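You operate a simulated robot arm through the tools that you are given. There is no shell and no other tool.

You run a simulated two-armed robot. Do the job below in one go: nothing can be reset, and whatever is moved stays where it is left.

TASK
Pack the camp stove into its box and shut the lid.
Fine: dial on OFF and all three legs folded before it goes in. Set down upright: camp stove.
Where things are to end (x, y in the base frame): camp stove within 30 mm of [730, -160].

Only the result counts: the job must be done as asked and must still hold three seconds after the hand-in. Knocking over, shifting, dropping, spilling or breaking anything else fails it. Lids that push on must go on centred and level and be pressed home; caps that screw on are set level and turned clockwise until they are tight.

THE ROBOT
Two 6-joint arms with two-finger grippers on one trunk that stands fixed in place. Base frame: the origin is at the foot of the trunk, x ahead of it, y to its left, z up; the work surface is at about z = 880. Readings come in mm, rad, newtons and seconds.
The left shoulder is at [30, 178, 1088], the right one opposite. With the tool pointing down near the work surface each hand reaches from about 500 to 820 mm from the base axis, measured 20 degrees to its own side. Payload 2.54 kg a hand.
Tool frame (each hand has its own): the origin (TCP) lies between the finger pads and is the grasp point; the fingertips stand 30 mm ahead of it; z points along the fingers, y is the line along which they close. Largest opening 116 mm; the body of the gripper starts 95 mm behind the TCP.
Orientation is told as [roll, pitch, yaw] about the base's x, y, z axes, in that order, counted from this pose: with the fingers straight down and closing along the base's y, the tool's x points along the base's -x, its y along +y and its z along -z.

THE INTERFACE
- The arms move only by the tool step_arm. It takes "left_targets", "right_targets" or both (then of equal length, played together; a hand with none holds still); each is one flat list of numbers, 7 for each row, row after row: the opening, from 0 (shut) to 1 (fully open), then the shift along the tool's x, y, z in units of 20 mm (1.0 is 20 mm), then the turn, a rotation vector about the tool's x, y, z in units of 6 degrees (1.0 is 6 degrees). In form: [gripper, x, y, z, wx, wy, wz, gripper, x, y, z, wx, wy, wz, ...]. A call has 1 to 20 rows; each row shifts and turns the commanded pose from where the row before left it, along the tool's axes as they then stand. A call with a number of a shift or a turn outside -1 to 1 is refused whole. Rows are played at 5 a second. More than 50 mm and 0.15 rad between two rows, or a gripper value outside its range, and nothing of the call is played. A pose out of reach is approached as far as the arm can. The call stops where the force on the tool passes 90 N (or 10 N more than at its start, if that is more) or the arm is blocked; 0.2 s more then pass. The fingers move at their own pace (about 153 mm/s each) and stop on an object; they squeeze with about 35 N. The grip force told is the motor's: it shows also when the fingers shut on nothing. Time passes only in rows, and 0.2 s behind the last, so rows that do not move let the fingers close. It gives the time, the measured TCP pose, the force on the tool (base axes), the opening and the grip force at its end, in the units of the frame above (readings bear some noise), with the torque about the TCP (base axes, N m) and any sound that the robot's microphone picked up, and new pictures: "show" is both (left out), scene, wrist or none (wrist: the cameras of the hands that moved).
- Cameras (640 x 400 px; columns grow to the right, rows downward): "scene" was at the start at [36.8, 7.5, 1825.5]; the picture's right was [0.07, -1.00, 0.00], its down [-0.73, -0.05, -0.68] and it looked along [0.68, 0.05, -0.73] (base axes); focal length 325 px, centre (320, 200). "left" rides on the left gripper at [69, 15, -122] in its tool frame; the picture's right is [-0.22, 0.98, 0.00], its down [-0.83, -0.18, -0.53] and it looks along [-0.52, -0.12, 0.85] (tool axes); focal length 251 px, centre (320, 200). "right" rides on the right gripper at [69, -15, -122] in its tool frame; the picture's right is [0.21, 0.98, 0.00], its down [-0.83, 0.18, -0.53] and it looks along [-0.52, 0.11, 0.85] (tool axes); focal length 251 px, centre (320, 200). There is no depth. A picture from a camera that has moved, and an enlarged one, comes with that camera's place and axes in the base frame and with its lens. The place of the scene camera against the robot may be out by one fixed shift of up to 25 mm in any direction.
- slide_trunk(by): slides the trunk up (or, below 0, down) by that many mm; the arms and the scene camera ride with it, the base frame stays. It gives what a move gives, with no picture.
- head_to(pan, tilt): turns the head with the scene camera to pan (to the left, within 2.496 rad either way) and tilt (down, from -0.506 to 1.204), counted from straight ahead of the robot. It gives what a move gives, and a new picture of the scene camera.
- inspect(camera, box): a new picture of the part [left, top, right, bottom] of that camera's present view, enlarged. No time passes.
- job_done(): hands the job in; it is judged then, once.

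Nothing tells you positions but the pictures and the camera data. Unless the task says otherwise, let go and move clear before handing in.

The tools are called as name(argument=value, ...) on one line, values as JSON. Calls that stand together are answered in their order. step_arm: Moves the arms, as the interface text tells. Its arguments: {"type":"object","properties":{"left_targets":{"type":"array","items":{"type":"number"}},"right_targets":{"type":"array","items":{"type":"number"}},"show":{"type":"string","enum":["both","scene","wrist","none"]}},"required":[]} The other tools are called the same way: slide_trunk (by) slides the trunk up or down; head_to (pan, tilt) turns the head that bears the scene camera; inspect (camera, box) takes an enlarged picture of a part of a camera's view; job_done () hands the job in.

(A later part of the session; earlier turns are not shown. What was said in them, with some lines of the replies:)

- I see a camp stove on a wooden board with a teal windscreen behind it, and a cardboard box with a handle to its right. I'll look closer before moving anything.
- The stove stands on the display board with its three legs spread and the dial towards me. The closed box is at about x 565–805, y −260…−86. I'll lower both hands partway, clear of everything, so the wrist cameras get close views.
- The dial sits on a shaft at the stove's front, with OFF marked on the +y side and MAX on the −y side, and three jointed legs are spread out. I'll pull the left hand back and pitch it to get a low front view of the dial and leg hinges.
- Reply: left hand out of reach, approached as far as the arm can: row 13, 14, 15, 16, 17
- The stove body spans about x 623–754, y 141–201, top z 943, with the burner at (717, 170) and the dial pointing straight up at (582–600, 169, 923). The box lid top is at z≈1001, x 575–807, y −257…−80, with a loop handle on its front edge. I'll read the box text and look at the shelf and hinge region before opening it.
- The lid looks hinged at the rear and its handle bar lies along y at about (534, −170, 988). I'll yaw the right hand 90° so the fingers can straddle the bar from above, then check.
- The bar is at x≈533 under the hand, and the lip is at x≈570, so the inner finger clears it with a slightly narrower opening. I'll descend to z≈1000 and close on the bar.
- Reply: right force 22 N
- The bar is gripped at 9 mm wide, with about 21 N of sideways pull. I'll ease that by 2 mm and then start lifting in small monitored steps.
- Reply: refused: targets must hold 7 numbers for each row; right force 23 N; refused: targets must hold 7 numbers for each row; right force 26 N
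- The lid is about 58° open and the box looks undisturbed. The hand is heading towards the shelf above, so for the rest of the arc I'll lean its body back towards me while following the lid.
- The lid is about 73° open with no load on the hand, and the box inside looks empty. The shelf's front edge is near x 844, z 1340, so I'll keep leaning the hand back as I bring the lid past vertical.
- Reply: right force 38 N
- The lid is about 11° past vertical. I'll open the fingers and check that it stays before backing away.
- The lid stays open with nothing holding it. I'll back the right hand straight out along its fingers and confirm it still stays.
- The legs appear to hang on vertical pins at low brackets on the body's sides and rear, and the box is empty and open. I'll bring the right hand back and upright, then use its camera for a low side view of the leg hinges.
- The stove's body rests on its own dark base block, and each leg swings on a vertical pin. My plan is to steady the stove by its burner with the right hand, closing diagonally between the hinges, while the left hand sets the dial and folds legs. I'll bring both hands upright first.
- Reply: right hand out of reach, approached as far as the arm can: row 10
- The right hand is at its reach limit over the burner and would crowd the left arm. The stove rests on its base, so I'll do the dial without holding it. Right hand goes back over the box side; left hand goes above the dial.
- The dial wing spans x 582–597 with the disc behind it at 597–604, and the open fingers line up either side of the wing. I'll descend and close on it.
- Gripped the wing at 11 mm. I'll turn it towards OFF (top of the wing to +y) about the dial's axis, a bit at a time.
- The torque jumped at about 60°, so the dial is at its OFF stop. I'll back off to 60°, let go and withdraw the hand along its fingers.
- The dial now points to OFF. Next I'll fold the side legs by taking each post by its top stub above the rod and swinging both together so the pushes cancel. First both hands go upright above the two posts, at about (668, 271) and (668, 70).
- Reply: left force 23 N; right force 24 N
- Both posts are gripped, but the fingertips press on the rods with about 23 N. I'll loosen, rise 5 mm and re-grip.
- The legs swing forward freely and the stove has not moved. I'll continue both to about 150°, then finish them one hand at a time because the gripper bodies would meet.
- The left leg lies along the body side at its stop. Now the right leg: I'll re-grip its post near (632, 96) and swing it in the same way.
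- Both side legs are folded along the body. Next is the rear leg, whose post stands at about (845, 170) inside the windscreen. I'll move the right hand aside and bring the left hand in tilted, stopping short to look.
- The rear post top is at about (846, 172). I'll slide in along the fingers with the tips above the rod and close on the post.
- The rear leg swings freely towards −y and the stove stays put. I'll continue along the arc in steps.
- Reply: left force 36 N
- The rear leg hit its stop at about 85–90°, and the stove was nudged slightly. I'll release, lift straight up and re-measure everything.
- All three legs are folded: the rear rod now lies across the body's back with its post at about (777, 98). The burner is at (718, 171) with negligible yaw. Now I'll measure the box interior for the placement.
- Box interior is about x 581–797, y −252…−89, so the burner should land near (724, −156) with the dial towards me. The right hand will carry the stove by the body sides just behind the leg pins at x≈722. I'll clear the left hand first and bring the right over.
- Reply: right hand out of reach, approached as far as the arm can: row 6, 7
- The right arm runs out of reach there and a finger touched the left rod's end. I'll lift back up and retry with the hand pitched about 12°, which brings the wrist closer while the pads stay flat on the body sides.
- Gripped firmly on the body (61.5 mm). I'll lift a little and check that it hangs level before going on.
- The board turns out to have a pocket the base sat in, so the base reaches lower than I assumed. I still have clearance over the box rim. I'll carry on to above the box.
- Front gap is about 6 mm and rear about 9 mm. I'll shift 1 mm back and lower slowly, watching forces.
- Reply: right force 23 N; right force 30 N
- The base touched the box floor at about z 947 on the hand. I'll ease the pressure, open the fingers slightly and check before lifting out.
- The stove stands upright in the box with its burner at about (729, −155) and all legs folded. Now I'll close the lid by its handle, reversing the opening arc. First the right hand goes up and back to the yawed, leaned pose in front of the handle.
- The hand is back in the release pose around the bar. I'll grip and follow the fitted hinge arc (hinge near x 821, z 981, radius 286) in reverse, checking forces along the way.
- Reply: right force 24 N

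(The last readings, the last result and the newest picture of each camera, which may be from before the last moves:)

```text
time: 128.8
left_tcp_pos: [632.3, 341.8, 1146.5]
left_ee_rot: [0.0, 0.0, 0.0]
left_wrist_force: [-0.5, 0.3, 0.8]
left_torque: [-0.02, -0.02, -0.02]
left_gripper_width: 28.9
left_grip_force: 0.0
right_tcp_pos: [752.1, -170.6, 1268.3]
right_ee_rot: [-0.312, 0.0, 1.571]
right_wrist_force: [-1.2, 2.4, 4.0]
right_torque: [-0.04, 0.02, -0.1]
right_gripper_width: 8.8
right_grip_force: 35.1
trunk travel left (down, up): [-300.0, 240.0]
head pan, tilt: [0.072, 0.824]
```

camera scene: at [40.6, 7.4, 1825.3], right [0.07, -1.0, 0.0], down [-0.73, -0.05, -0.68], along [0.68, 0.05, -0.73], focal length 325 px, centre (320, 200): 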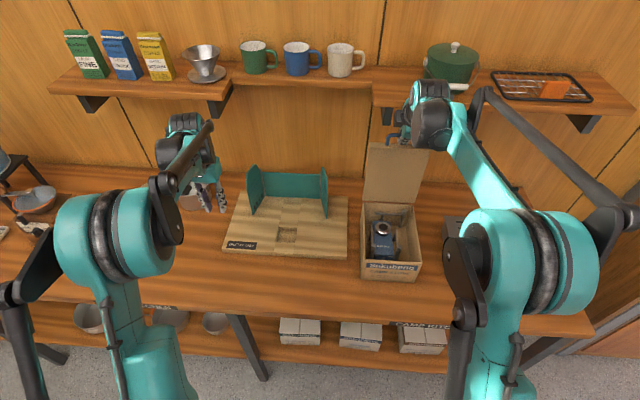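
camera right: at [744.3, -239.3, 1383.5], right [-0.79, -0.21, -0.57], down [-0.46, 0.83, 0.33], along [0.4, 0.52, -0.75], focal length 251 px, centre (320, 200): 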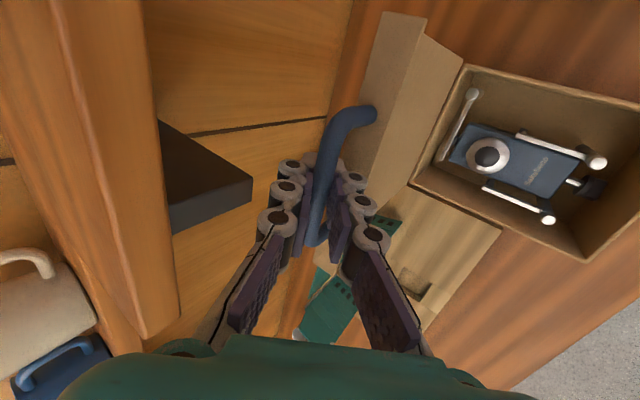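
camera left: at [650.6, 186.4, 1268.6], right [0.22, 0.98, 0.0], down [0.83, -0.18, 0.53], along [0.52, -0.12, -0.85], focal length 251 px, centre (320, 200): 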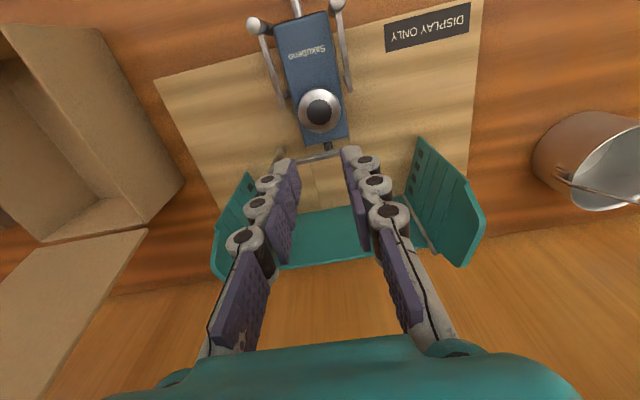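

Forces are small now. Continuing the arc.

step_arm(right_targets=[0, 0, 0.81, -0.048, -1, 0, 0, 0, 0, 0.802, 0.095, -1, 0, 0, 0, 0, 0.769, 0.236, -1, 0, 0, 0, 0, 0.795, 0.37, 0, 0, 0, 0, 0, 0, 0, 0, 0, 0], show="none")

step_arm(right_targets=[0, 0, 0.765, 0.42, 0, 0, 0, 0, 0, 0.74, 0.46, 0, 0, 0, 0, 0, 0.71, 0.51, 0, 0, 0, 0, 0, 0, 0, 0, 0, 0], show="both")

```text
time: 130.0
left_tcp_pos: [633.3, 341.7, 1146.7]
left_ee_rot: [0.001, 0.0, 0.0]
left_wrist_force: [-0.7, 0.1, 0.5]
left_torque: [0.0, 0.01, -0.01]
left_gripper_width: 29.0
left_grip_force: 0.0
right_tcp_pos: [691.3, -170.2, 1247.1]
right_ee_rot: [0.001, 0.0, 1.571]
right_wrist_force: [-1.1, -1.8, 0.5]
right_torque: [-0.25, 0.0, 0.24]
right_gripper_width: 8.6
right_grip_force: 35.2
trunk travel left (down, up): [-300.0, 240.0]
head pan, tilt: [0.072, 0.824]
```

```text
time: 131.0
left_tcp_pos: [632.2, 341.5, 1147.3]
left_ee_rot: [-0.001, 0.0, -0.001]
left_wrist_force: [0.7, 0.1, 0.5]
left_torque: [-0.01, 0.03, -0.02]
left_gripper_width: 29.0
left_grip_force: 0.0
right_tcp_pos: [646.3, -170.3, 1217.3]
right_ee_rot: [-0.001, 0.0, 1.572]
right_wrist_force: [-2.5, 0.3, 2.7]
right_torque: [-0.18, 0.0, 0.33]
right_gripper_width: 9.0
right_grip_force: 35.6
trunk travel left (down, up): [-300.0, 240.0]
head pan, tilt: [0.072, 0.824]
camera scene: at [36.0, 7.6, 1825.6], right [0.07, -1.0, 0.0], down [-0.73, -0.05, -0.68], along [0.68, 0.05, -0.73], focal length 325 px, centre (320, 200)
camera right: at [661.3, -239.3, 1339.8], right [-0.98, -0.21, 0.0], down [-0.18, 0.83, 0.53], along [-0.11, 0.52, -0.85], focal length 251 px, centre (320, 200)
```

scene: 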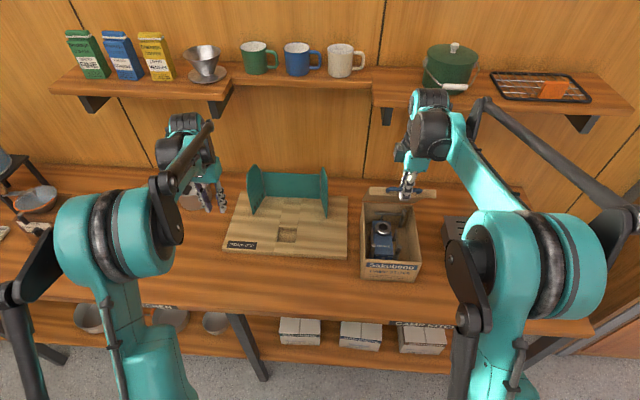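
right: 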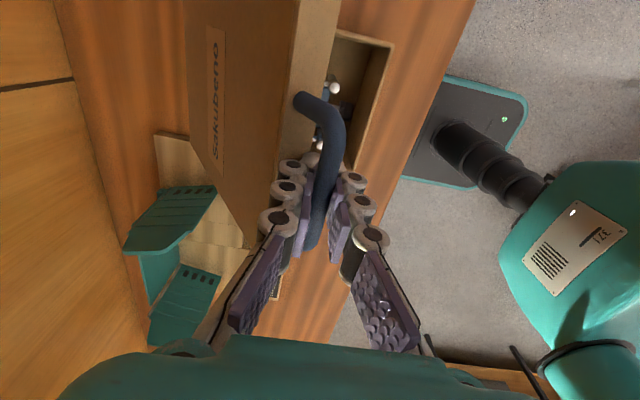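

step_arm(right_targets=[0, 0, 0.68, 0.55, 0, 0, 0, 0, 0, 0.64, 0.59, 0, 0, 0, 0, 0, 0.61, 0.63, 0, 0, 0, 0, 0, 0.565, 0.665, 0, 0, 0, 0, 0, 0, 0, 0, 0, 0], show="none")

step_arm(right_targets=[0, 0, 0.525, 0.695, 0, 0, 0, 0, 0, 0.48, 0.73, 0, 0, 0, 0, 0, 0.44, 0.755, 0, 0, 0, 0, 0, 0.385, 0.785, 0, 0, 0, 0, 0, 0, 0, 0, 0, 0], show="both")

```text
time: 132.2
left_tcp_pos: [633.3, 341.1, 1146.7]
left_ee_rot: [-0.001, -0.001, -0.001]
left_wrist_force: [0.2, 0.4, 0.2]
left_torque: [-0.01, 0.02, -0.01]
left_gripper_width: 28.8
left_grip_force: 0.1
right_tcp_pos: [596.1, -170.9, 1168.9]
right_ee_rot: [0.0, 0.0, 1.571]
right_wrist_force: [-2.7, -1.6, 2.3]
right_torque: [-0.24, -0.03, 0.4]
right_gripper_width: 8.9
right_grip_force: 35.5
trunk travel left (down, up): [-300.0, 240.0]
head pan, tilt: [0.072, 0.824]
```

```text
time: 133.4
left_tcp_pos: [632.6, 340.4, 1146.8]
left_ee_rot: [0.001, 0.0, -0.003]
left_wrist_force: [0.2, -0.8, -1.2]
left_torque: [0.01, 0.03, 0.0]
left_gripper_width: 29.0
left_grip_force: 0.2
right_tcp_pos: [559.4, -169.7, 1108.5]
right_ee_rot: [0.0, 0.001, 1.57]
right_wrist_force: [-4.6, -3.8, 1.2]
right_torque: [-0.27, -0.09, 0.51]
right_gripper_width: 8.9
right_grip_force: 34.9
trunk travel left (down, up): [-300.0, 240.0]
head pan, tilt: [0.072, 0.824]
camera scene: at [35.8, 6.9, 1825.6], right [0.07, -1.0, 0.0], down [-0.73, -0.05, -0.68], along [0.68, 0.05, -0.73], focal length 325 px, centre (320, 200)
camera right: at [575.1, -239.3, 1231.9], right [-0.98, -0.21, 0.0], down [-0.18, 0.83, 0.53], along [-0.11, 0.52, -0.85], focal length 251 px, centre (320, 200)
```

scene: 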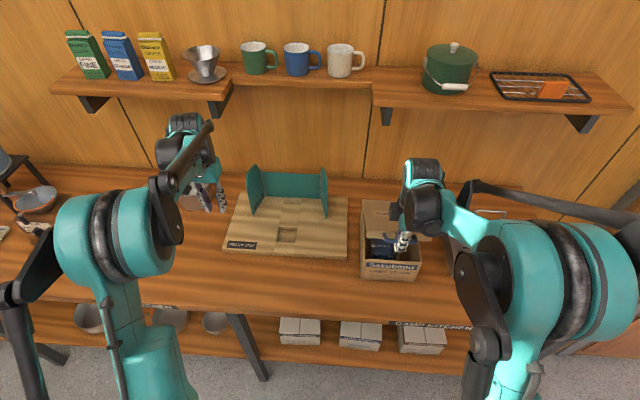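
right: 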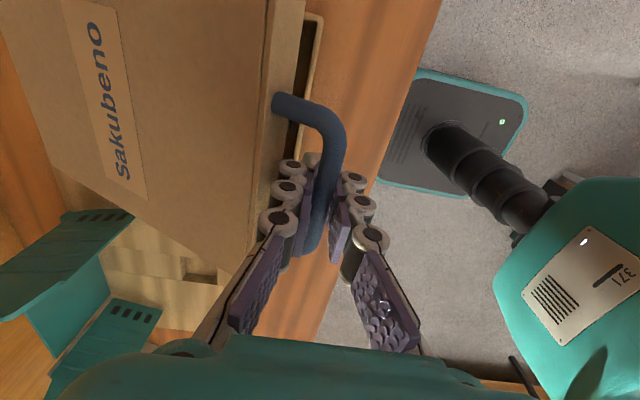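

step_arm(right_targets=[0, 0, 0.34, 0.805, 0, 0, 0, 0, 0, 0.295, 0.82, 0, 0, 0, 0, 0, 0.235, 0.84, 0, 0, 0, 0, 0, 0.18, 0.855, 0, 0, 0, 0, 0, 0, 0, 0, 0, 0], show="none")

step_arm(right_targets=[0, 0, 0.11, 0.865, 0, 0, 0, 0, 0, 0.06, 0.6, 0, 0, 0, 0, 0, 0, 0, 0, 0, 0], show="both")

```text
time: 134.6
left_tcp_pos: [633.2, 341.2, 1146.8]
left_ee_rot: [0.0, 0.001, -0.003]
left_wrist_force: [-0.2, -0.7, 0.1]
left_torque: [-0.02, 0.01, 0.0]
left_gripper_width: 28.9
left_grip_force: 0.2
right_tcp_pos: [539.2, -171.0, 1042.7]
right_ee_rot: [0.001, 0.001, 1.571]
right_wrist_force: [-3.0, -4.6, 0.6]
right_torque: [-0.2, -0.06, 0.55]
right_gripper_width: 8.5
right_grip_force: 35.4
trunk travel left (down, up): [-300.0, 240.0]
head pan, tilt: [0.072, 0.824]
```

```text
time: 135.4
left_tcp_pos: [632.4, 341.0, 1147.3]
left_ee_rot: [0.001, 0.0, 0.001]
left_wrist_force: [0.6, 0.5, 0.9]
left_torque: [-0.02, -0.01, 0.04]
left_gripper_width: 28.8
left_grip_force: 0.0
right_tcp_pos: [536.0, -170.0, 1013.4]
right_ee_rot: [0.0, 0.0, 1.571]
right_wrist_force: [-7.4, -3.2, -0.3]
right_torque: [-0.11, -0.1, 0.53]
right_gripper_width: 8.5
right_grip_force: 35.5
trunk travel left (down, up): [-300.0, 240.0]
head pan, tilt: [0.072, 0.824]
camera scene: at [35.4, 7.0, 1825.6], right [0.07, -1.0, 0.0], down [-0.73, -0.05, -0.68], along [0.68, 0.05, -0.73], focal length 325 px, centre (320, 200)
camera right: at [550.7, -239.2, 1136.2], right [-0.98, -0.21, 0.0], down [-0.18, 0.83, 0.53], along [-0.11, 0.52, -0.85], focal length 251 px, centre (320, 200)
```

scene: 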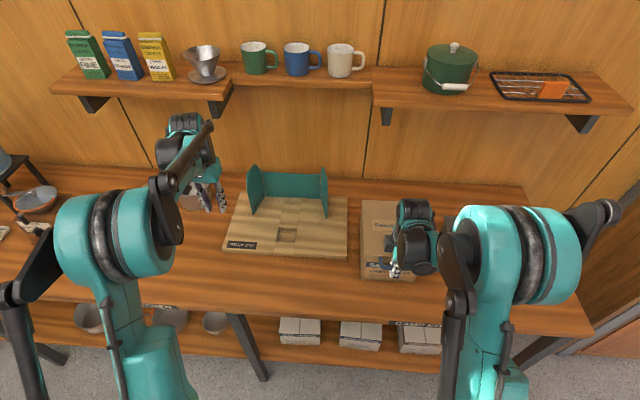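
right: 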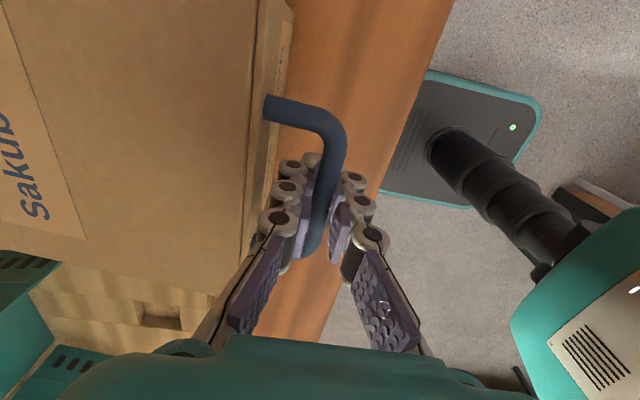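

step_arm(right_targets=[0, 0, -0.05, 0.3, 0, 0, 0, 0, 0, 0, 0.2, 0, 0, 0, 0, 0, 0, 0, 0, 0, 0], show="none")

step_arm(right_targets=[0, 0, 0, 0.2, 0, 0, 0, 0, 0, 0, 0, 0, 0, 0], show="none")

```text
time: 136.2
left_tcp_pos: [630.9, 341.3, 1147.8]
left_ee_rot: [0.001, -0.002, -0.001]
left_wrist_force: [-0.5, -0.6, -0.5]
left_torque: [0.0, -0.01, 0.0]
left_gripper_width: 29.2
left_grip_force: 0.1
right_tcp_pos: [535.1, -169.8, 1004.4]
right_ee_rot: [0.001, 0.0, 1.57]
right_wrist_force: [-18.2, -2.8, 0.2]
right_torque: [0.01, -0.16, 0.57]
right_gripper_width: 8.6
right_grip_force: 35.2
trunk travel left (down, up): [-300.0, 240.0]
head pan, tilt: [0.072, 0.824]
```

```text
time: 136.8
left_tcp_pos: [630.1, 341.5, 1148.1]
left_ee_rot: [-0.001, -0.002, -0.002]
left_wrist_force: [-0.1, 0.5, 0.5]
left_torque: [0.01, -0.02, -0.02]
left_gripper_width: 29.0
left_grip_force: 0.0
right_tcp_pos: [534.8, -169.6, 1001.8]
right_ee_rot: [-0.002, 0.0, 1.571]
right_wrist_force: [-22.0, -2.9, 0.1]
right_torque: [0.01, -0.19, 0.53]
right_gripper_width: 8.8
right_grip_force: 35.1
trunk travel left (down, up): [-300.0, 240.0]
head pan, tilt: [0.072, 0.824]
```

step_arm(right_targets=[0, 0, 0.2, 0, 0, 0, 0, 0, 0, 0.05, 0.12, 0, 0, 0, 0, 0, 0, 0, 0, 0, 0], show="none")

step_arm(right_targets=[0, 0, 0, 0.15, 0, 0, 0, 0, 0, 0, 0, 0, 0, 0], show="both")

inspect(camera="right", box=[200, 0, 400, 240])

inspect(camera="scene", box=[350, 190, 440, 290])

```text
time: 137.6
left_tcp_pos: [634.9, 340.7, 1146.6]
left_ee_rot: [0.0, 0.003, 0.0]
left_wrist_force: [-0.2, 0.8, -0.2]
left_torque: [-0.01, -0.01, -0.04]
left_gripper_width: 29.0
left_grip_force: 0.1
right_tcp_pos: [534.9, -170.1, 996.6]
right_ee_rot: [-0.001, 0.0, 1.571]
right_wrist_force: [10.9, -3.8, -0.5]
right_torque: [-0.21, 0.04, 0.55]
right_gripper_width: 8.8
right_grip_force: 35.7
trunk travel left (down, up): [-300.0, 240.0]
head pan, tilt: [0.072, 0.824]
```

```text
time: 138.2
left_tcp_pos: [635.3, 342.1, 1144.3]
left_ee_rot: [0.001, 0.003, 0.0]
left_wrist_force: [0.6, -0.3, 0.5]
left_torque: [0.02, 0.03, -0.02]
left_gripper_width: 29.0
left_grip_force: 0.0
right_tcp_pos: [534.0, -170.0, 992.2]
right_ee_rot: [-0.001, 0.001, 1.57]
right_wrist_force: [17.7, -3.3, -0.4]
right_torque: [-0.23, 0.13, 0.56]
right_gripper_width: 8.5
right_grip_force: 36.3
trunk travel left (down, up): [-300.0, 240.0]
head pan, tilt: [0.072, 0.824]
camera scene: at [40.1, 7.0, 1825.4], right [0.07, -1.0, 0.0], down [-0.73, -0.05, -0.68], along [0.68, 0.05, -0.73], focal length 325 px, centre (320, 200)
camera right: at [549.9, -239.2, 1115.4], right [-0.98, -0.21, 0.0], down [-0.18, 0.83, 0.53], along [-0.11, 0.52, -0.85], focal length 251 px, centre (320, 200)
```

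scene: 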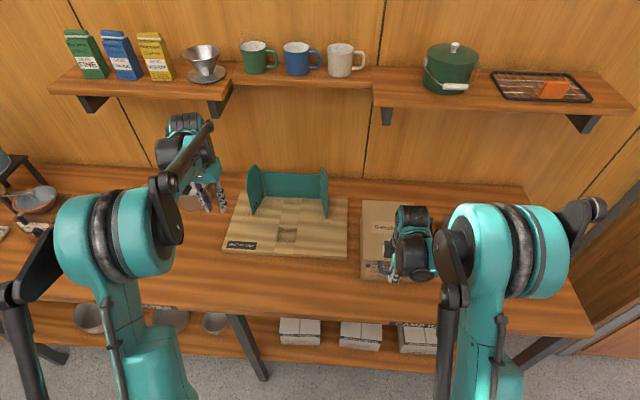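
right: 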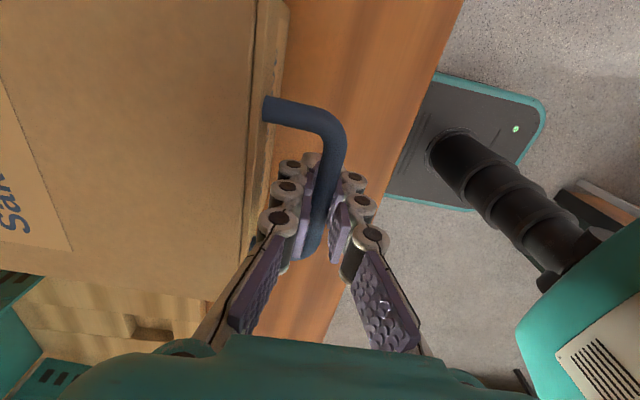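

```text
1.67 times, centred on (300, 120) of right
camera zoom: at [549.9, -239.2, 1115.4], right [-0.98, -0.21, 0.0], down [-0.18, 0.83, 0.53], along [-0.11, 0.52, -0.85], focal length 419 px, centre (353, 333)
```

zoom: 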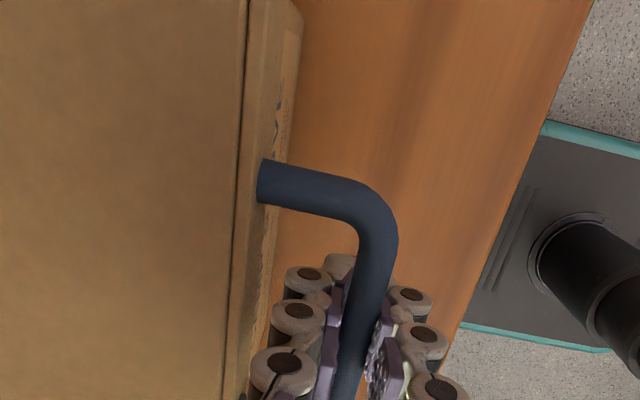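

```text
4.00 times, centred on (395, 240) of scene
camera zoom: at [40.1, 7.0, 1825.4], right [0.07, -1.0, 0.0], down [-0.73, -0.05, -0.68], along [0.68, 0.05, -0.73], focal length 1300 px, centre (20, 40)
```

zoom: 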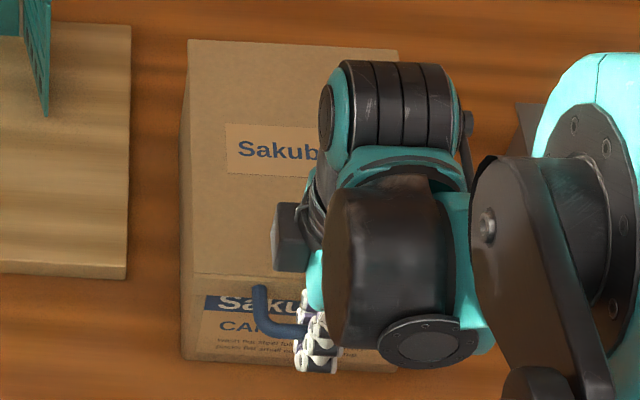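

step_arm(right_targets=[0, 0, -0.15, 0.15, 0, 0, 0, 0, 0, 0, 0, 0, 0, 0], show="none")

step_arm(right_targets=[0, 0, 0, 0.15, 0, 0, 0, 0, 0, 0, 0, 0, 0, 0], show="none")

```text
time: 138.8
left_tcp_pos: [633.2, 340.8, 1146.8]
left_ee_rot: [0.001, 0.001, -0.002]
left_wrist_force: [-0.5, -0.2, -0.1]
left_torque: [0.0, 0.0, -0.01]
left_gripper_width: 29.0
left_grip_force: 0.0
right_tcp_pos: [535.5, -170.3, 990.5]
right_ee_rot: [0.0, 0.002, 1.569]
right_wrist_force: [1.7, -1.5, -0.4]
right_torque: [-0.01, 0.08, 0.54]
right_gripper_width: 8.6
right_grip_force: 35.6
trunk travel left (down, up): [-300.0, 240.0]
head pan, tilt: [0.072, 0.824]
```

```text
time: 139.4
left_tcp_pos: [632.8, 342.1, 1147.2]
left_ee_rot: [0.0, 0.0, 0.001]
left_wrist_force: [0.5, -0.3, 0.2]
left_torque: [0.02, 0.0, -0.01]
left_gripper_width: 29.0
left_grip_force: 0.0
right_tcp_pos: [534.9, -170.2, 989.1]
right_ee_rot: [-0.001, 0.0, 1.57]
right_wrist_force: [-2.2, -0.1, -0.9]
right_torque: [0.0, -0.02, 0.53]
right_gripper_width: 8.4
right_grip_force: 35.5
trunk travel left (down, up): [-300.0, 240.0]
head pan, tilt: [0.072, 0.824]
```

The hand is below its original grip height with no resistance, so I can't tell from force alone whether the lid is fully down. I'll let go, rise clear and look.

step_arm(right_targets=[0.3, 0, 0, 0, 0, 0, 0, 0.3, 0, 0, 0, 0, 0, 0, 0.3, 0, 0, -1, 0, 0, 0, 0.3, 0, 0, -1, 0, 0, 0, 0.3, 0, 0, -1, 0, 0, 0, 0.3, 0, 0, -1, 0, 0, 0, 0.3, 0, 0, -1, 0, 0, 0, 0.3, 0, 0, -1, 0, 0, 0], show="both")

inspect(camera="right", box=[200, 0, 400, 240])

inspect(camera="scene", box=[350, 190, 440, 290])

```text
time: 141.2
left_tcp_pos: [633.3, 342.0, 1148.1]
left_ee_rot: [0.0, 0.0, 0.001]
left_wrist_force: [-0.2, -0.3, -0.2]
left_torque: [-0.02, 0.01, 0.01]
left_gripper_width: 29.1
left_grip_force: 0.0
right_tcp_pos: [533.9, -170.0, 1107.3]
right_ee_rot: [0.001, 0.0, 1.571]
right_wrist_force: [-0.1, 0.7, 1.2]
right_torque: [0.02, -0.02, 0.01]
right_gripper_width: 34.8
right_grip_force: 0.0
trunk travel left (down, up): [-300.0, 240.0]
head pan, tilt: [0.072, 0.824]
camera scene: at [36.3, 7.6, 1825.6], right [0.07, -1.0, 0.0], down [-0.73, -0.05, -0.68], along [0.68, 0.05, -0.73], focal length 325 px, centre (320, 200)
camera right: at [550.2, -239.1, 1230.3], right [-0.98, -0.21, 0.0], down [-0.18, 0.83, 0.53], along [-0.11, 0.52, -0.85], focal length 251 px, centre (320, 200)
```

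scene: 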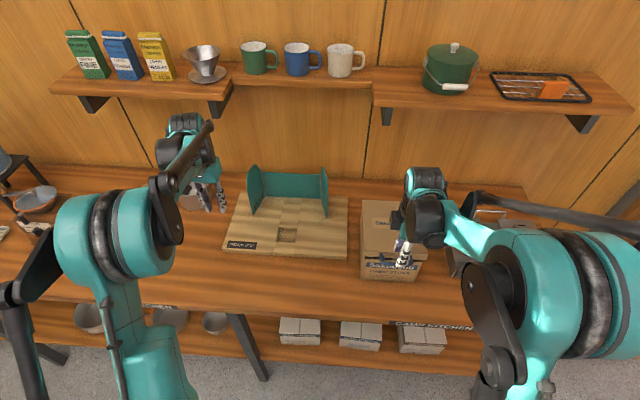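
right: 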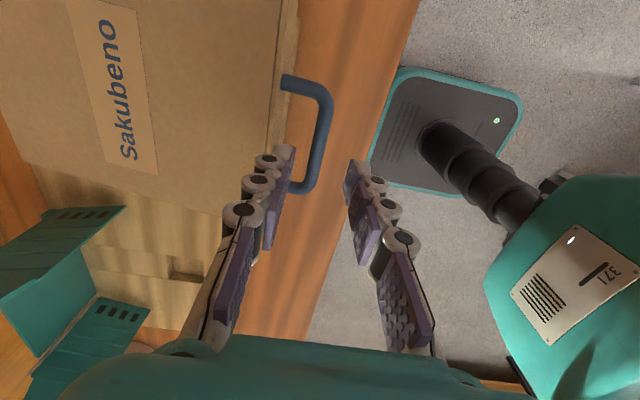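

```text
1.67 times, centred on (300, 120) of right
camera zoom: at [550.2, -239.1, 1230.3], right [-0.98, -0.21, 0.0], down [-0.18, 0.83, 0.53], along [-0.11, 0.52, -0.85], focal length 419 px, centre (353, 333)
```

zoom: 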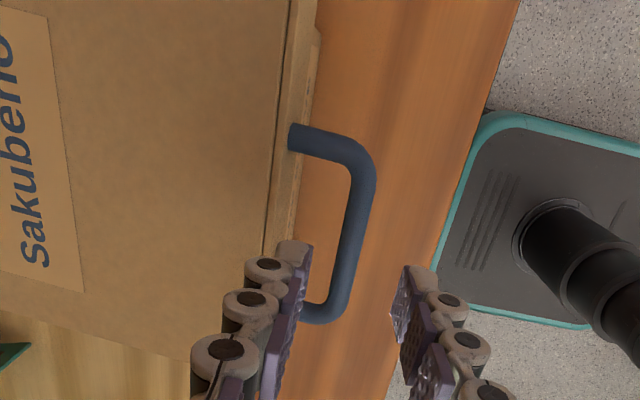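

```text
4.00 times, centred on (395, 240) of scene
camera zoom: at [36.3, 7.6, 1825.6], right [0.07, -1.0, 0.0], down [-0.73, -0.05, -0.68], along [0.68, 0.05, -0.73], focal length 1300 px, centre (20, 40)
```

zoom: 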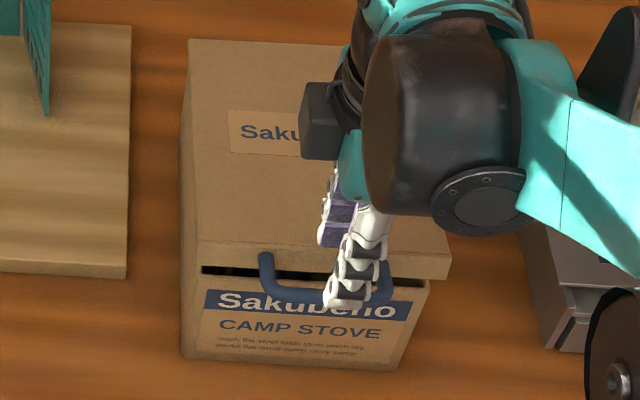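

After releasing, the lid front is sitting about 25–30 mm up; the opened finger probably caught it on the way out. I'll press the lid down from above near its front edge with closed fingertips instead.

step_arm(right_targets=[0.3, 0, 0, -1, 0, 0, 0, 0, 0, -0.94, 0, 0, 0, 0, 0, 0, -0.94, 0, 0, 0, 0, 0, 0, -0.94, 0, 0, 0, 0, 0, 0, -0.94, 0, 0, 0, 0, 0, 0, 0, 0, 0, 0, 0], show="both")

inspect(camera="scene", box=[350, 190, 440, 290])

```text
time: 142.6
left_tcp_pos: [631.7, 341.7, 1147.9]
left_ee_rot: [0.001, 0.0, 0.0]
left_wrist_force: [-0.1, 0.0, 0.2]
left_torque: [0.03, -0.04, 0.02]
left_gripper_width: 28.8
left_grip_force: 0.0
right_tcp_pos: [609.2, -169.4, 1129.2]
right_ee_rot: [0.0, -0.001, 1.569]
right_wrist_force: [0.3, -0.6, -0.1]
right_torque: [-0.02, -0.02, -0.01]
right_gripper_width: 0.1
right_grip_force: 28.2
trunk travel left (down, up): [-300.0, 240.0]
head pan, tilt: [0.072, 0.824]
camera scene: at [35.8, 7.6, 1825.6], right [0.07, -1.0, 0.0], down [-0.73, -0.05, -0.68], along [0.68, 0.05, -0.73], focal length 325 px, centre (320, 200)
camera right: at [625.1, -239.1, 1250.4], right [-0.98, -0.21, 0.0], down [-0.18, 0.83, 0.53], along [-0.11, 0.52, -0.85], focal length 251 px, centre (320, 200)
```

scene: 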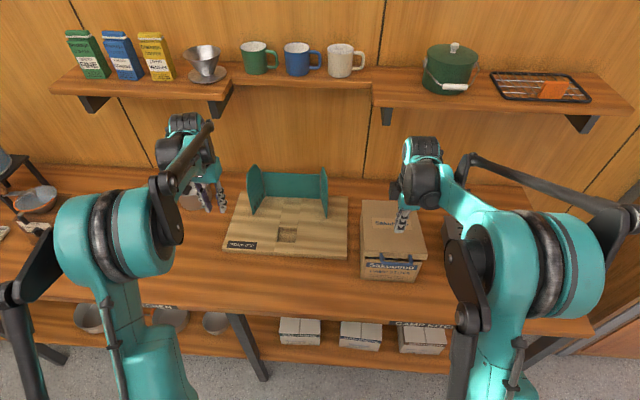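
right: 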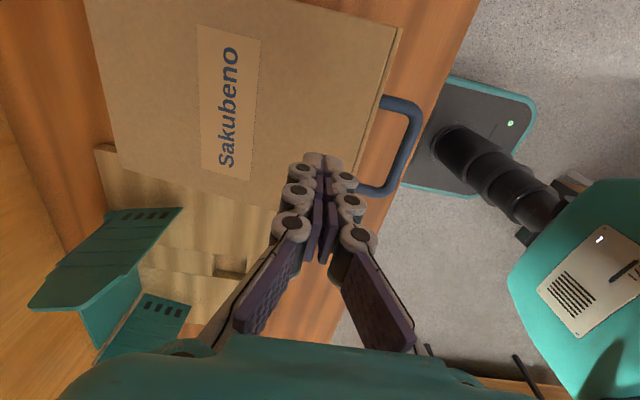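

```text
4.00 times, centred on (395, 240) of scene
camera zoom: at [35.8, 7.6, 1825.6], right [0.07, -1.0, 0.0], down [-0.73, -0.05, -0.68], along [0.68, 0.05, -0.73], focal length 1300 px, centre (20, 40)
```

zoom: 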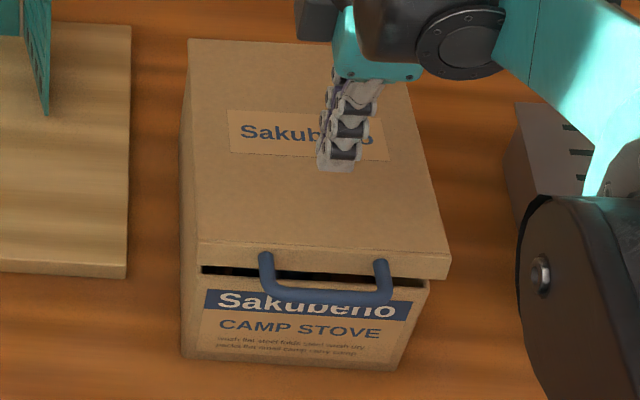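

step_arm(right_targets=[0, 0, 0, 1, 0, 0, 0, 0, 0, 0, 1, 0, 0, 0, 0, 0, 0, 1, 0, 0, 0, 0, 0, 0, 0.5, 0, 0, 0, 0, 0, 0, 0, 0, 0, 0], show="none")

step_arm(right_targets=[0, 0, 0, 0.4, 0, 0, 0, 0, 0, 0, 0.4, 0, 0, 0, 0, 0, 0, 0, 0, 0, 0], show="none")

step_arm(right_targets=[0, 0, 0, 0.3, 0, 0, 0, 0, 0, 0, 0, 0, 0, 0], show="both")

inspect(camera="scene", box=[350, 190, 440, 290])

```text
time: 143.8
left_tcp_pos: [633.4, 341.8, 1146.8]
left_ee_rot: [0.001, -0.001, 0.0]
left_wrist_force: [0.0, -0.2, 0.3]
left_torque: [0.01, 0.0, -0.01]
left_gripper_width: 28.8
left_grip_force: 0.1
right_tcp_pos: [610.9, -170.9, 1058.2]
right_ee_rot: [0.001, 0.001, 1.57]
right_wrist_force: [-0.8, 0.8, 0.2]
right_torque: [-0.02, -0.03, -0.01]
right_gripper_width: 0.0
right_grip_force: 28.7
trunk travel left (down, up): [-300.0, 240.0]
head pan, tilt: [0.072, 0.824]
```

```text
time: 144.6
left_tcp_pos: [633.8, 342.0, 1145.6]
left_ee_rot: [0.001, 0.0, 0.001]
left_wrist_force: [-0.9, 0.2, -1.1]
left_torque: [-0.01, -0.01, -0.02]
left_gripper_width: 29.0
left_grip_force: 0.1
right_tcp_pos: [610.2, -170.2, 1041.2]
right_ee_rot: [-0.001, 0.0, 1.57]
right_wrist_force: [0.0, 1.0, -0.6]
right_torque: [-0.04, 0.0, 0.04]
right_gripper_width: 0.1
right_grip_force: 28.8
trunk travel left (down, up): [-300.0, 240.0]
head pan, tilt: [0.072, 0.824]
```

```text
time: 145.2
left_tcp_pos: [632.4, 341.1, 1146.1]
left_ee_rot: [0.0, 0.0, 0.0]
left_wrist_force: [-0.2, -0.4, 0.5]
left_torque: [0.01, -0.01, 0.01]
left_gripper_width: 28.8
left_grip_force: 0.1
right_tcp_pos: [610.5, -170.0, 1036.0]
right_ee_rot: [0.001, 0.001, 1.57]
right_wrist_force: [0.0, 1.1, 0.5]
right_torque: [0.0, -0.01, -0.03]
right_gripper_width: 0.0
right_grip_force: 28.7
trunk travel left (down, up): [-300.0, 240.0]
head pan, tilt: [0.072, 0.824]
camera scene: at [36.7, 7.6, 1825.6], right [0.07, -1.0, 0.0], down [-0.73, -0.05, -0.68], along [0.68, 0.05, -0.73], focal length 325 px, centre (320, 200)
camera right: at [625.8, -238.9, 1158.1], right [-0.98, -0.21, 0.0], down [-0.18, 0.83, 0.53], along [-0.11, 0.52, -0.85], focal length 251 px, centre (320, 200)
```

scene: 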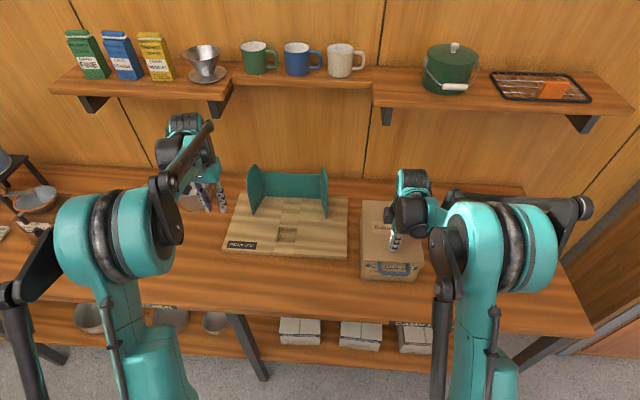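
right: 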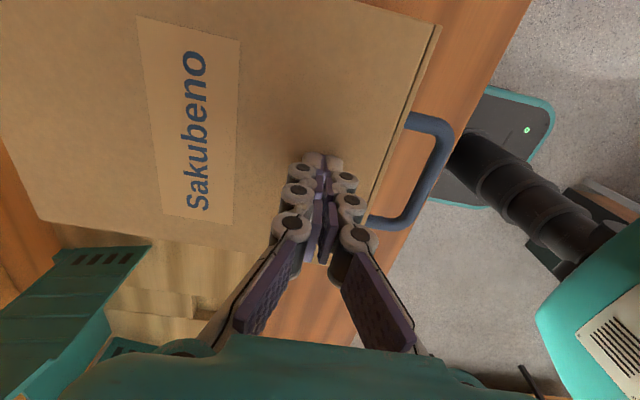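

```text
4.00 times, centred on (395, 240) of scene
camera zoom: at [36.7, 7.6, 1825.6], right [0.07, -1.0, 0.0], down [-0.73, -0.05, -0.68], along [0.68, 0.05, -0.73], focal length 1300 px, centre (20, 40)
```

zoom: 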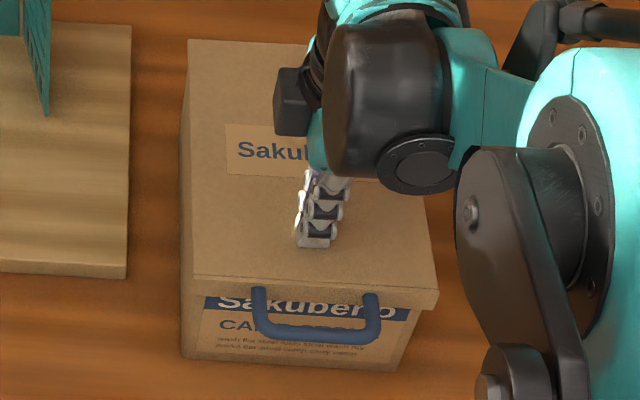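

The lid is nearly down with almost no resistance. I'll keep pressing in small steps until it seats firmly.

step_arm(right_targets=[0, 0, 0, 0.2, 0, 0, 0, 0, 0, 0, 0, 0, 0, 0], show="none")

step_arm(right_targets=[0, 0, 0, 0.2, 0, 0, 0, 0, 0, 0, 0, 0, 0, 0], show="none")

step_arm(right_targets=[0, 0, 0, 0.2, 0, 0, 0, 0, 0, 0, 0, 0, 0, 0], show="none")

```text
time: 145.8
left_tcp_pos: [633.0, 342.5, 1147.6]
left_ee_rot: [0.0, 0.0, 0.0]
left_wrist_force: [1.3, 0.2, -0.2]
left_torque: [-0.01, 0.0, 0.01]
left_gripper_width: 29.2
left_grip_force: 0.1
right_tcp_pos: [611.2, -170.6, 1033.0]
right_ee_rot: [-0.002, 0.001, 1.569]
right_wrist_force: [4.5, -1.6, 17.9]
right_torque: [-0.07, -0.19, -0.01]
right_gripper_width: 5.8
right_grip_force: 28.6
trunk travel left (down, up): [-300.0, 240.0]
head pan, tilt: [0.072, 0.824]
```

```text
time: 146.4
left_tcp_pos: [632.1, 342.8, 1147.8]
left_ee_rot: [-0.001, -0.001, -0.001]
left_wrist_force: [-0.3, -0.3, 0.4]
left_torque: [-0.02, 0.02, 0.01]
left_gripper_width: 29.2
left_grip_force: 0.1
right_tcp_pos: [609.9, -169.5, 1031.9]
right_ee_rot: [-0.005, 0.003, 1.568]
right_wrist_force: [21.7, -4.4, 64.7]
right_torque: [-0.12, -0.67, 0.0]
right_gripper_width: 5.8
right_grip_force: 28.6
trunk travel left (down, up): [-300.0, 240.0]
head pan, tilt: [0.072, 0.824]
```

```text
time: 146.8
left_tcp_pos: [628.0, 343.8, 1149.6]
left_ee_rot: [-0.002, -0.006, 0.001]
left_wrist_force: [0.2, -0.8, 0.2]
left_torque: [-0.02, -0.01, 0.02]
left_gripper_width: 28.8
left_grip_force: 0.1
right_tcp_pos: [609.9, -169.4, 1031.6]
right_ee_rot: [-0.011, 0.002, 1.569]
right_wrist_force: [14.3, -3.4, 39.1]
right_torque: [-0.07, -0.39, -0.02]
right_gripper_width: 6.1
right_grip_force: 28.1
trunk travel left (down, up): [-300.0, 240.0]
head pan, tilt: [0.072, 0.824]
stopped in row 1 (right hand): the force on the tool passed its limit at 95 N (the readings are from after the stop); the commanded pose is now the measured one
```

The lid seated hard at z≈1001 and took over 60 N. I'll lift off slowly and check that it stays shut.

step_arm(right_targets=[0, 0, 0, -0.2, 0, 0, 0, 0, 0, 0, -0.3, 0, 0, 0, 0, 0, 0, -1, 0, 0, 0, 0, 0, 0, -1, 0, 0, 0, 0, 0, 0, -1, 0, 0, 0, 0, 0, 0, -1, 0, 0, 0, 0, 0, 0, -1, 0, 0, 0, 0, 0.8, 0, -1, 0, 0, 0, 0, 1, 0, 0, 0, 0, 0, 0, 1, 0, 0, 0, 0, 0, 0, 1, 0, 0, 0, 0, 0], show="both")

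inspect(camera="scene", box=[350, 190, 440, 290])

```text
time: 149.2
left_tcp_pos: [633.0, 341.7, 1146.2]
left_ee_rot: [0.0, 0.0, 0.0]
left_wrist_force: [1.0, 0.1, 0.6]
left_torque: [0.01, -0.05, -0.02]
left_gripper_width: 28.9
left_grip_force: 0.1
right_tcp_pos: [612.2, -248.0, 1156.1]
right_ee_rot: [-0.003, 0.0, 1.569]
right_wrist_force: [-0.1, -0.7, 0.1]
right_torque: [-0.02, 0.0, 0.01]
right_gripper_width: 0.0
right_grip_force: 28.8
trunk travel left (down, up): [-300.0, 240.0]
head pan, tilt: [0.072, 0.824]
camera scene: at [37.0, 6.6, 1825.5], right [0.07, -1.0, 0.0], down [-0.73, -0.05, -0.68], along [0.68, 0.05, -0.73], focal length 325 px, centre (320, 200)
camera right: at [626.7, -316.4, 1279.1], right [-0.98, -0.21, 0.0], down [-0.18, 0.83, 0.53], along [-0.11, 0.52, -0.85], focal length 251 px, centre (320, 200)
```

scene: 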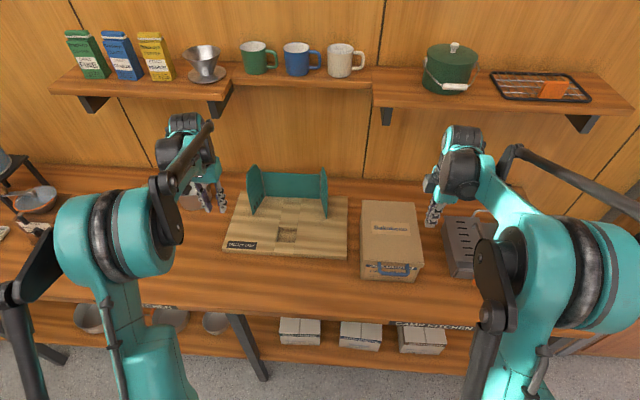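
right: 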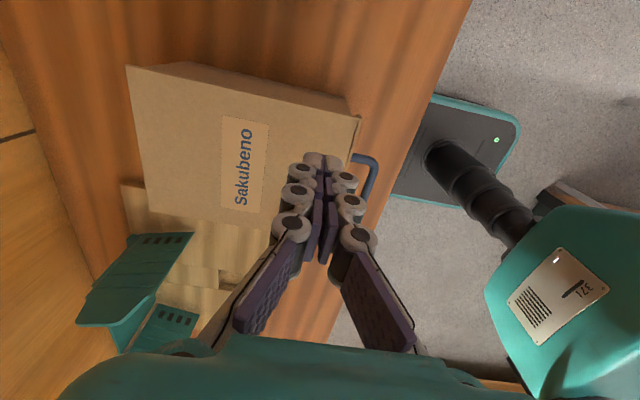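

```text
4.00 times, centred on (395, 240) of scene
camera zoom: at [37.0, 6.6, 1825.5], right [0.07, -1.0, 0.0], down [-0.73, -0.05, -0.68], along [0.68, 0.05, -0.73], focal length 1300 px, centre (20, 40)
```

zoom: 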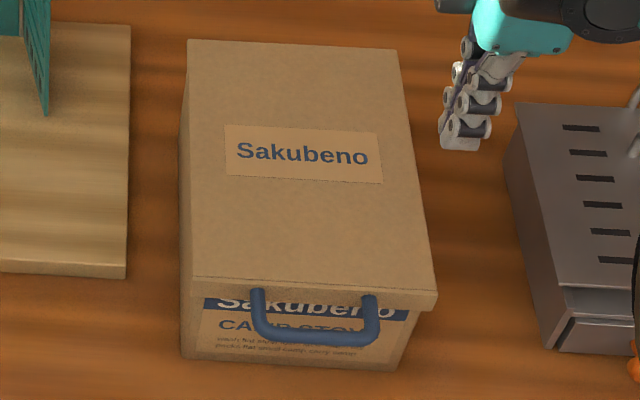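

The lid is flush as at the start and the box hasn't moved. I'll wait a moment to confirm it stays shut before handing in.

step_arm(right_targets=[0, 0, 0, -1, 0, 0, 0, 0, 0, 0, -1, 0, 0, 0, 0, 0, 0, 0, 0, 0, 0, 0, 0, 0, 0, 0, 0, 0, 0, 0, 0, 0, 0, 0, 0, 0, 0, 0, 0, 0, 0, 0, 0, 0, 0, 0, 0, 0, 0, 0, 0, 0, 0, 0, 0, 0, 0, 0, 0, 0, 0, 0, 0, 0, 0, 0, 0, 0, 0, 0, 0, 0, 0, 0, 0, 0, 0, 0, 0, 0, 0, 0, 0, 0, 0, 0, 0, 0, 0, 0, 0], show="scene")

inspect(camera="scene", box=[350, 190, 440, 290])

```text
time: 152.0
left_tcp_pos: [633.3, 341.5, 1145.6]
left_ee_rot: [0.001, -0.002, -0.001]
left_wrist_force: [0.3, -1.0, 0.2]
left_torque: [-0.01, 0.01, 0.04]
left_gripper_width: 28.9
left_grip_force: 0.0
right_tcp_pos: [611.2, -247.2, 1196.3]
right_ee_rot: [-0.004, 0.002, 1.57]
right_wrist_force: [-0.4, -0.2, -0.3]
right_torque: [-0.01, 0.02, -0.01]
right_gripper_width: 0.0
right_grip_force: 28.6
trunk travel left (down, up): [-300.0, 240.0]
head pan, tilt: [0.072, 0.824]
camera scene: at [36.9, 7.5, 1825.5], right [0.07, -1.0, 0.0], down [-0.73, -0.05, -0.68], along [0.68, 0.05, -0.73], focal length 325 px, centre (320, 200)
```

scene: 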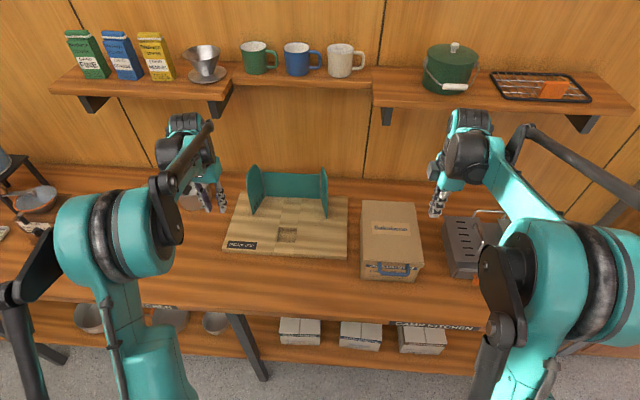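

```text
4.00 times, centred on (395, 240) of scene
camera zoom: at [36.9, 7.5, 1825.5], right [0.07, -1.0, 0.0], down [-0.73, -0.05, -0.68], along [0.68, 0.05, -0.73], focal length 1300 px, centre (20, 40)
```

zoom: 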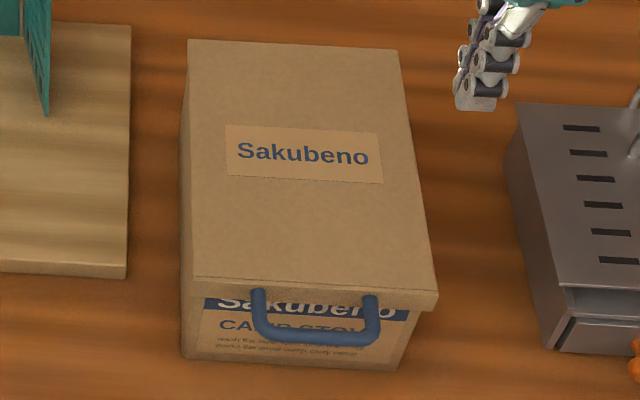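

The lid has stayed shut, the board, windscreen and other items are where they were, and both hands are clear. I'm handing the job in.

job_done()

```text
The job is handed in.
```

The camp stove is packed upright in its box with the lid shut, and I have handed the job in; no verdict came back with the hand-in.

- **Dial:** I turned it about 60° to its stop on the OFF side, and the pointer faced OFF before packing.
- **Legs:** all three are folded. The two side legs lie along the body, and the rear leg lies across its back.
- **Position:** the burner measured about (729, −155) after I let go, roughly 5 mm from the target. I took the burner as the stove's reference point.
- **Lid:** my first close left it about 25–30 mm up at the front, probably because a finger caught it as I withdrew. I then pressed it down from above until it seated at over 60 N. It was still flush several seconds later.

The board, windscreen and box looked unmoved in the last pictures, and both hands are clear. Once the lid was shut I could not see the stove again. It was standing upright with its legs folded in the last picture before that.
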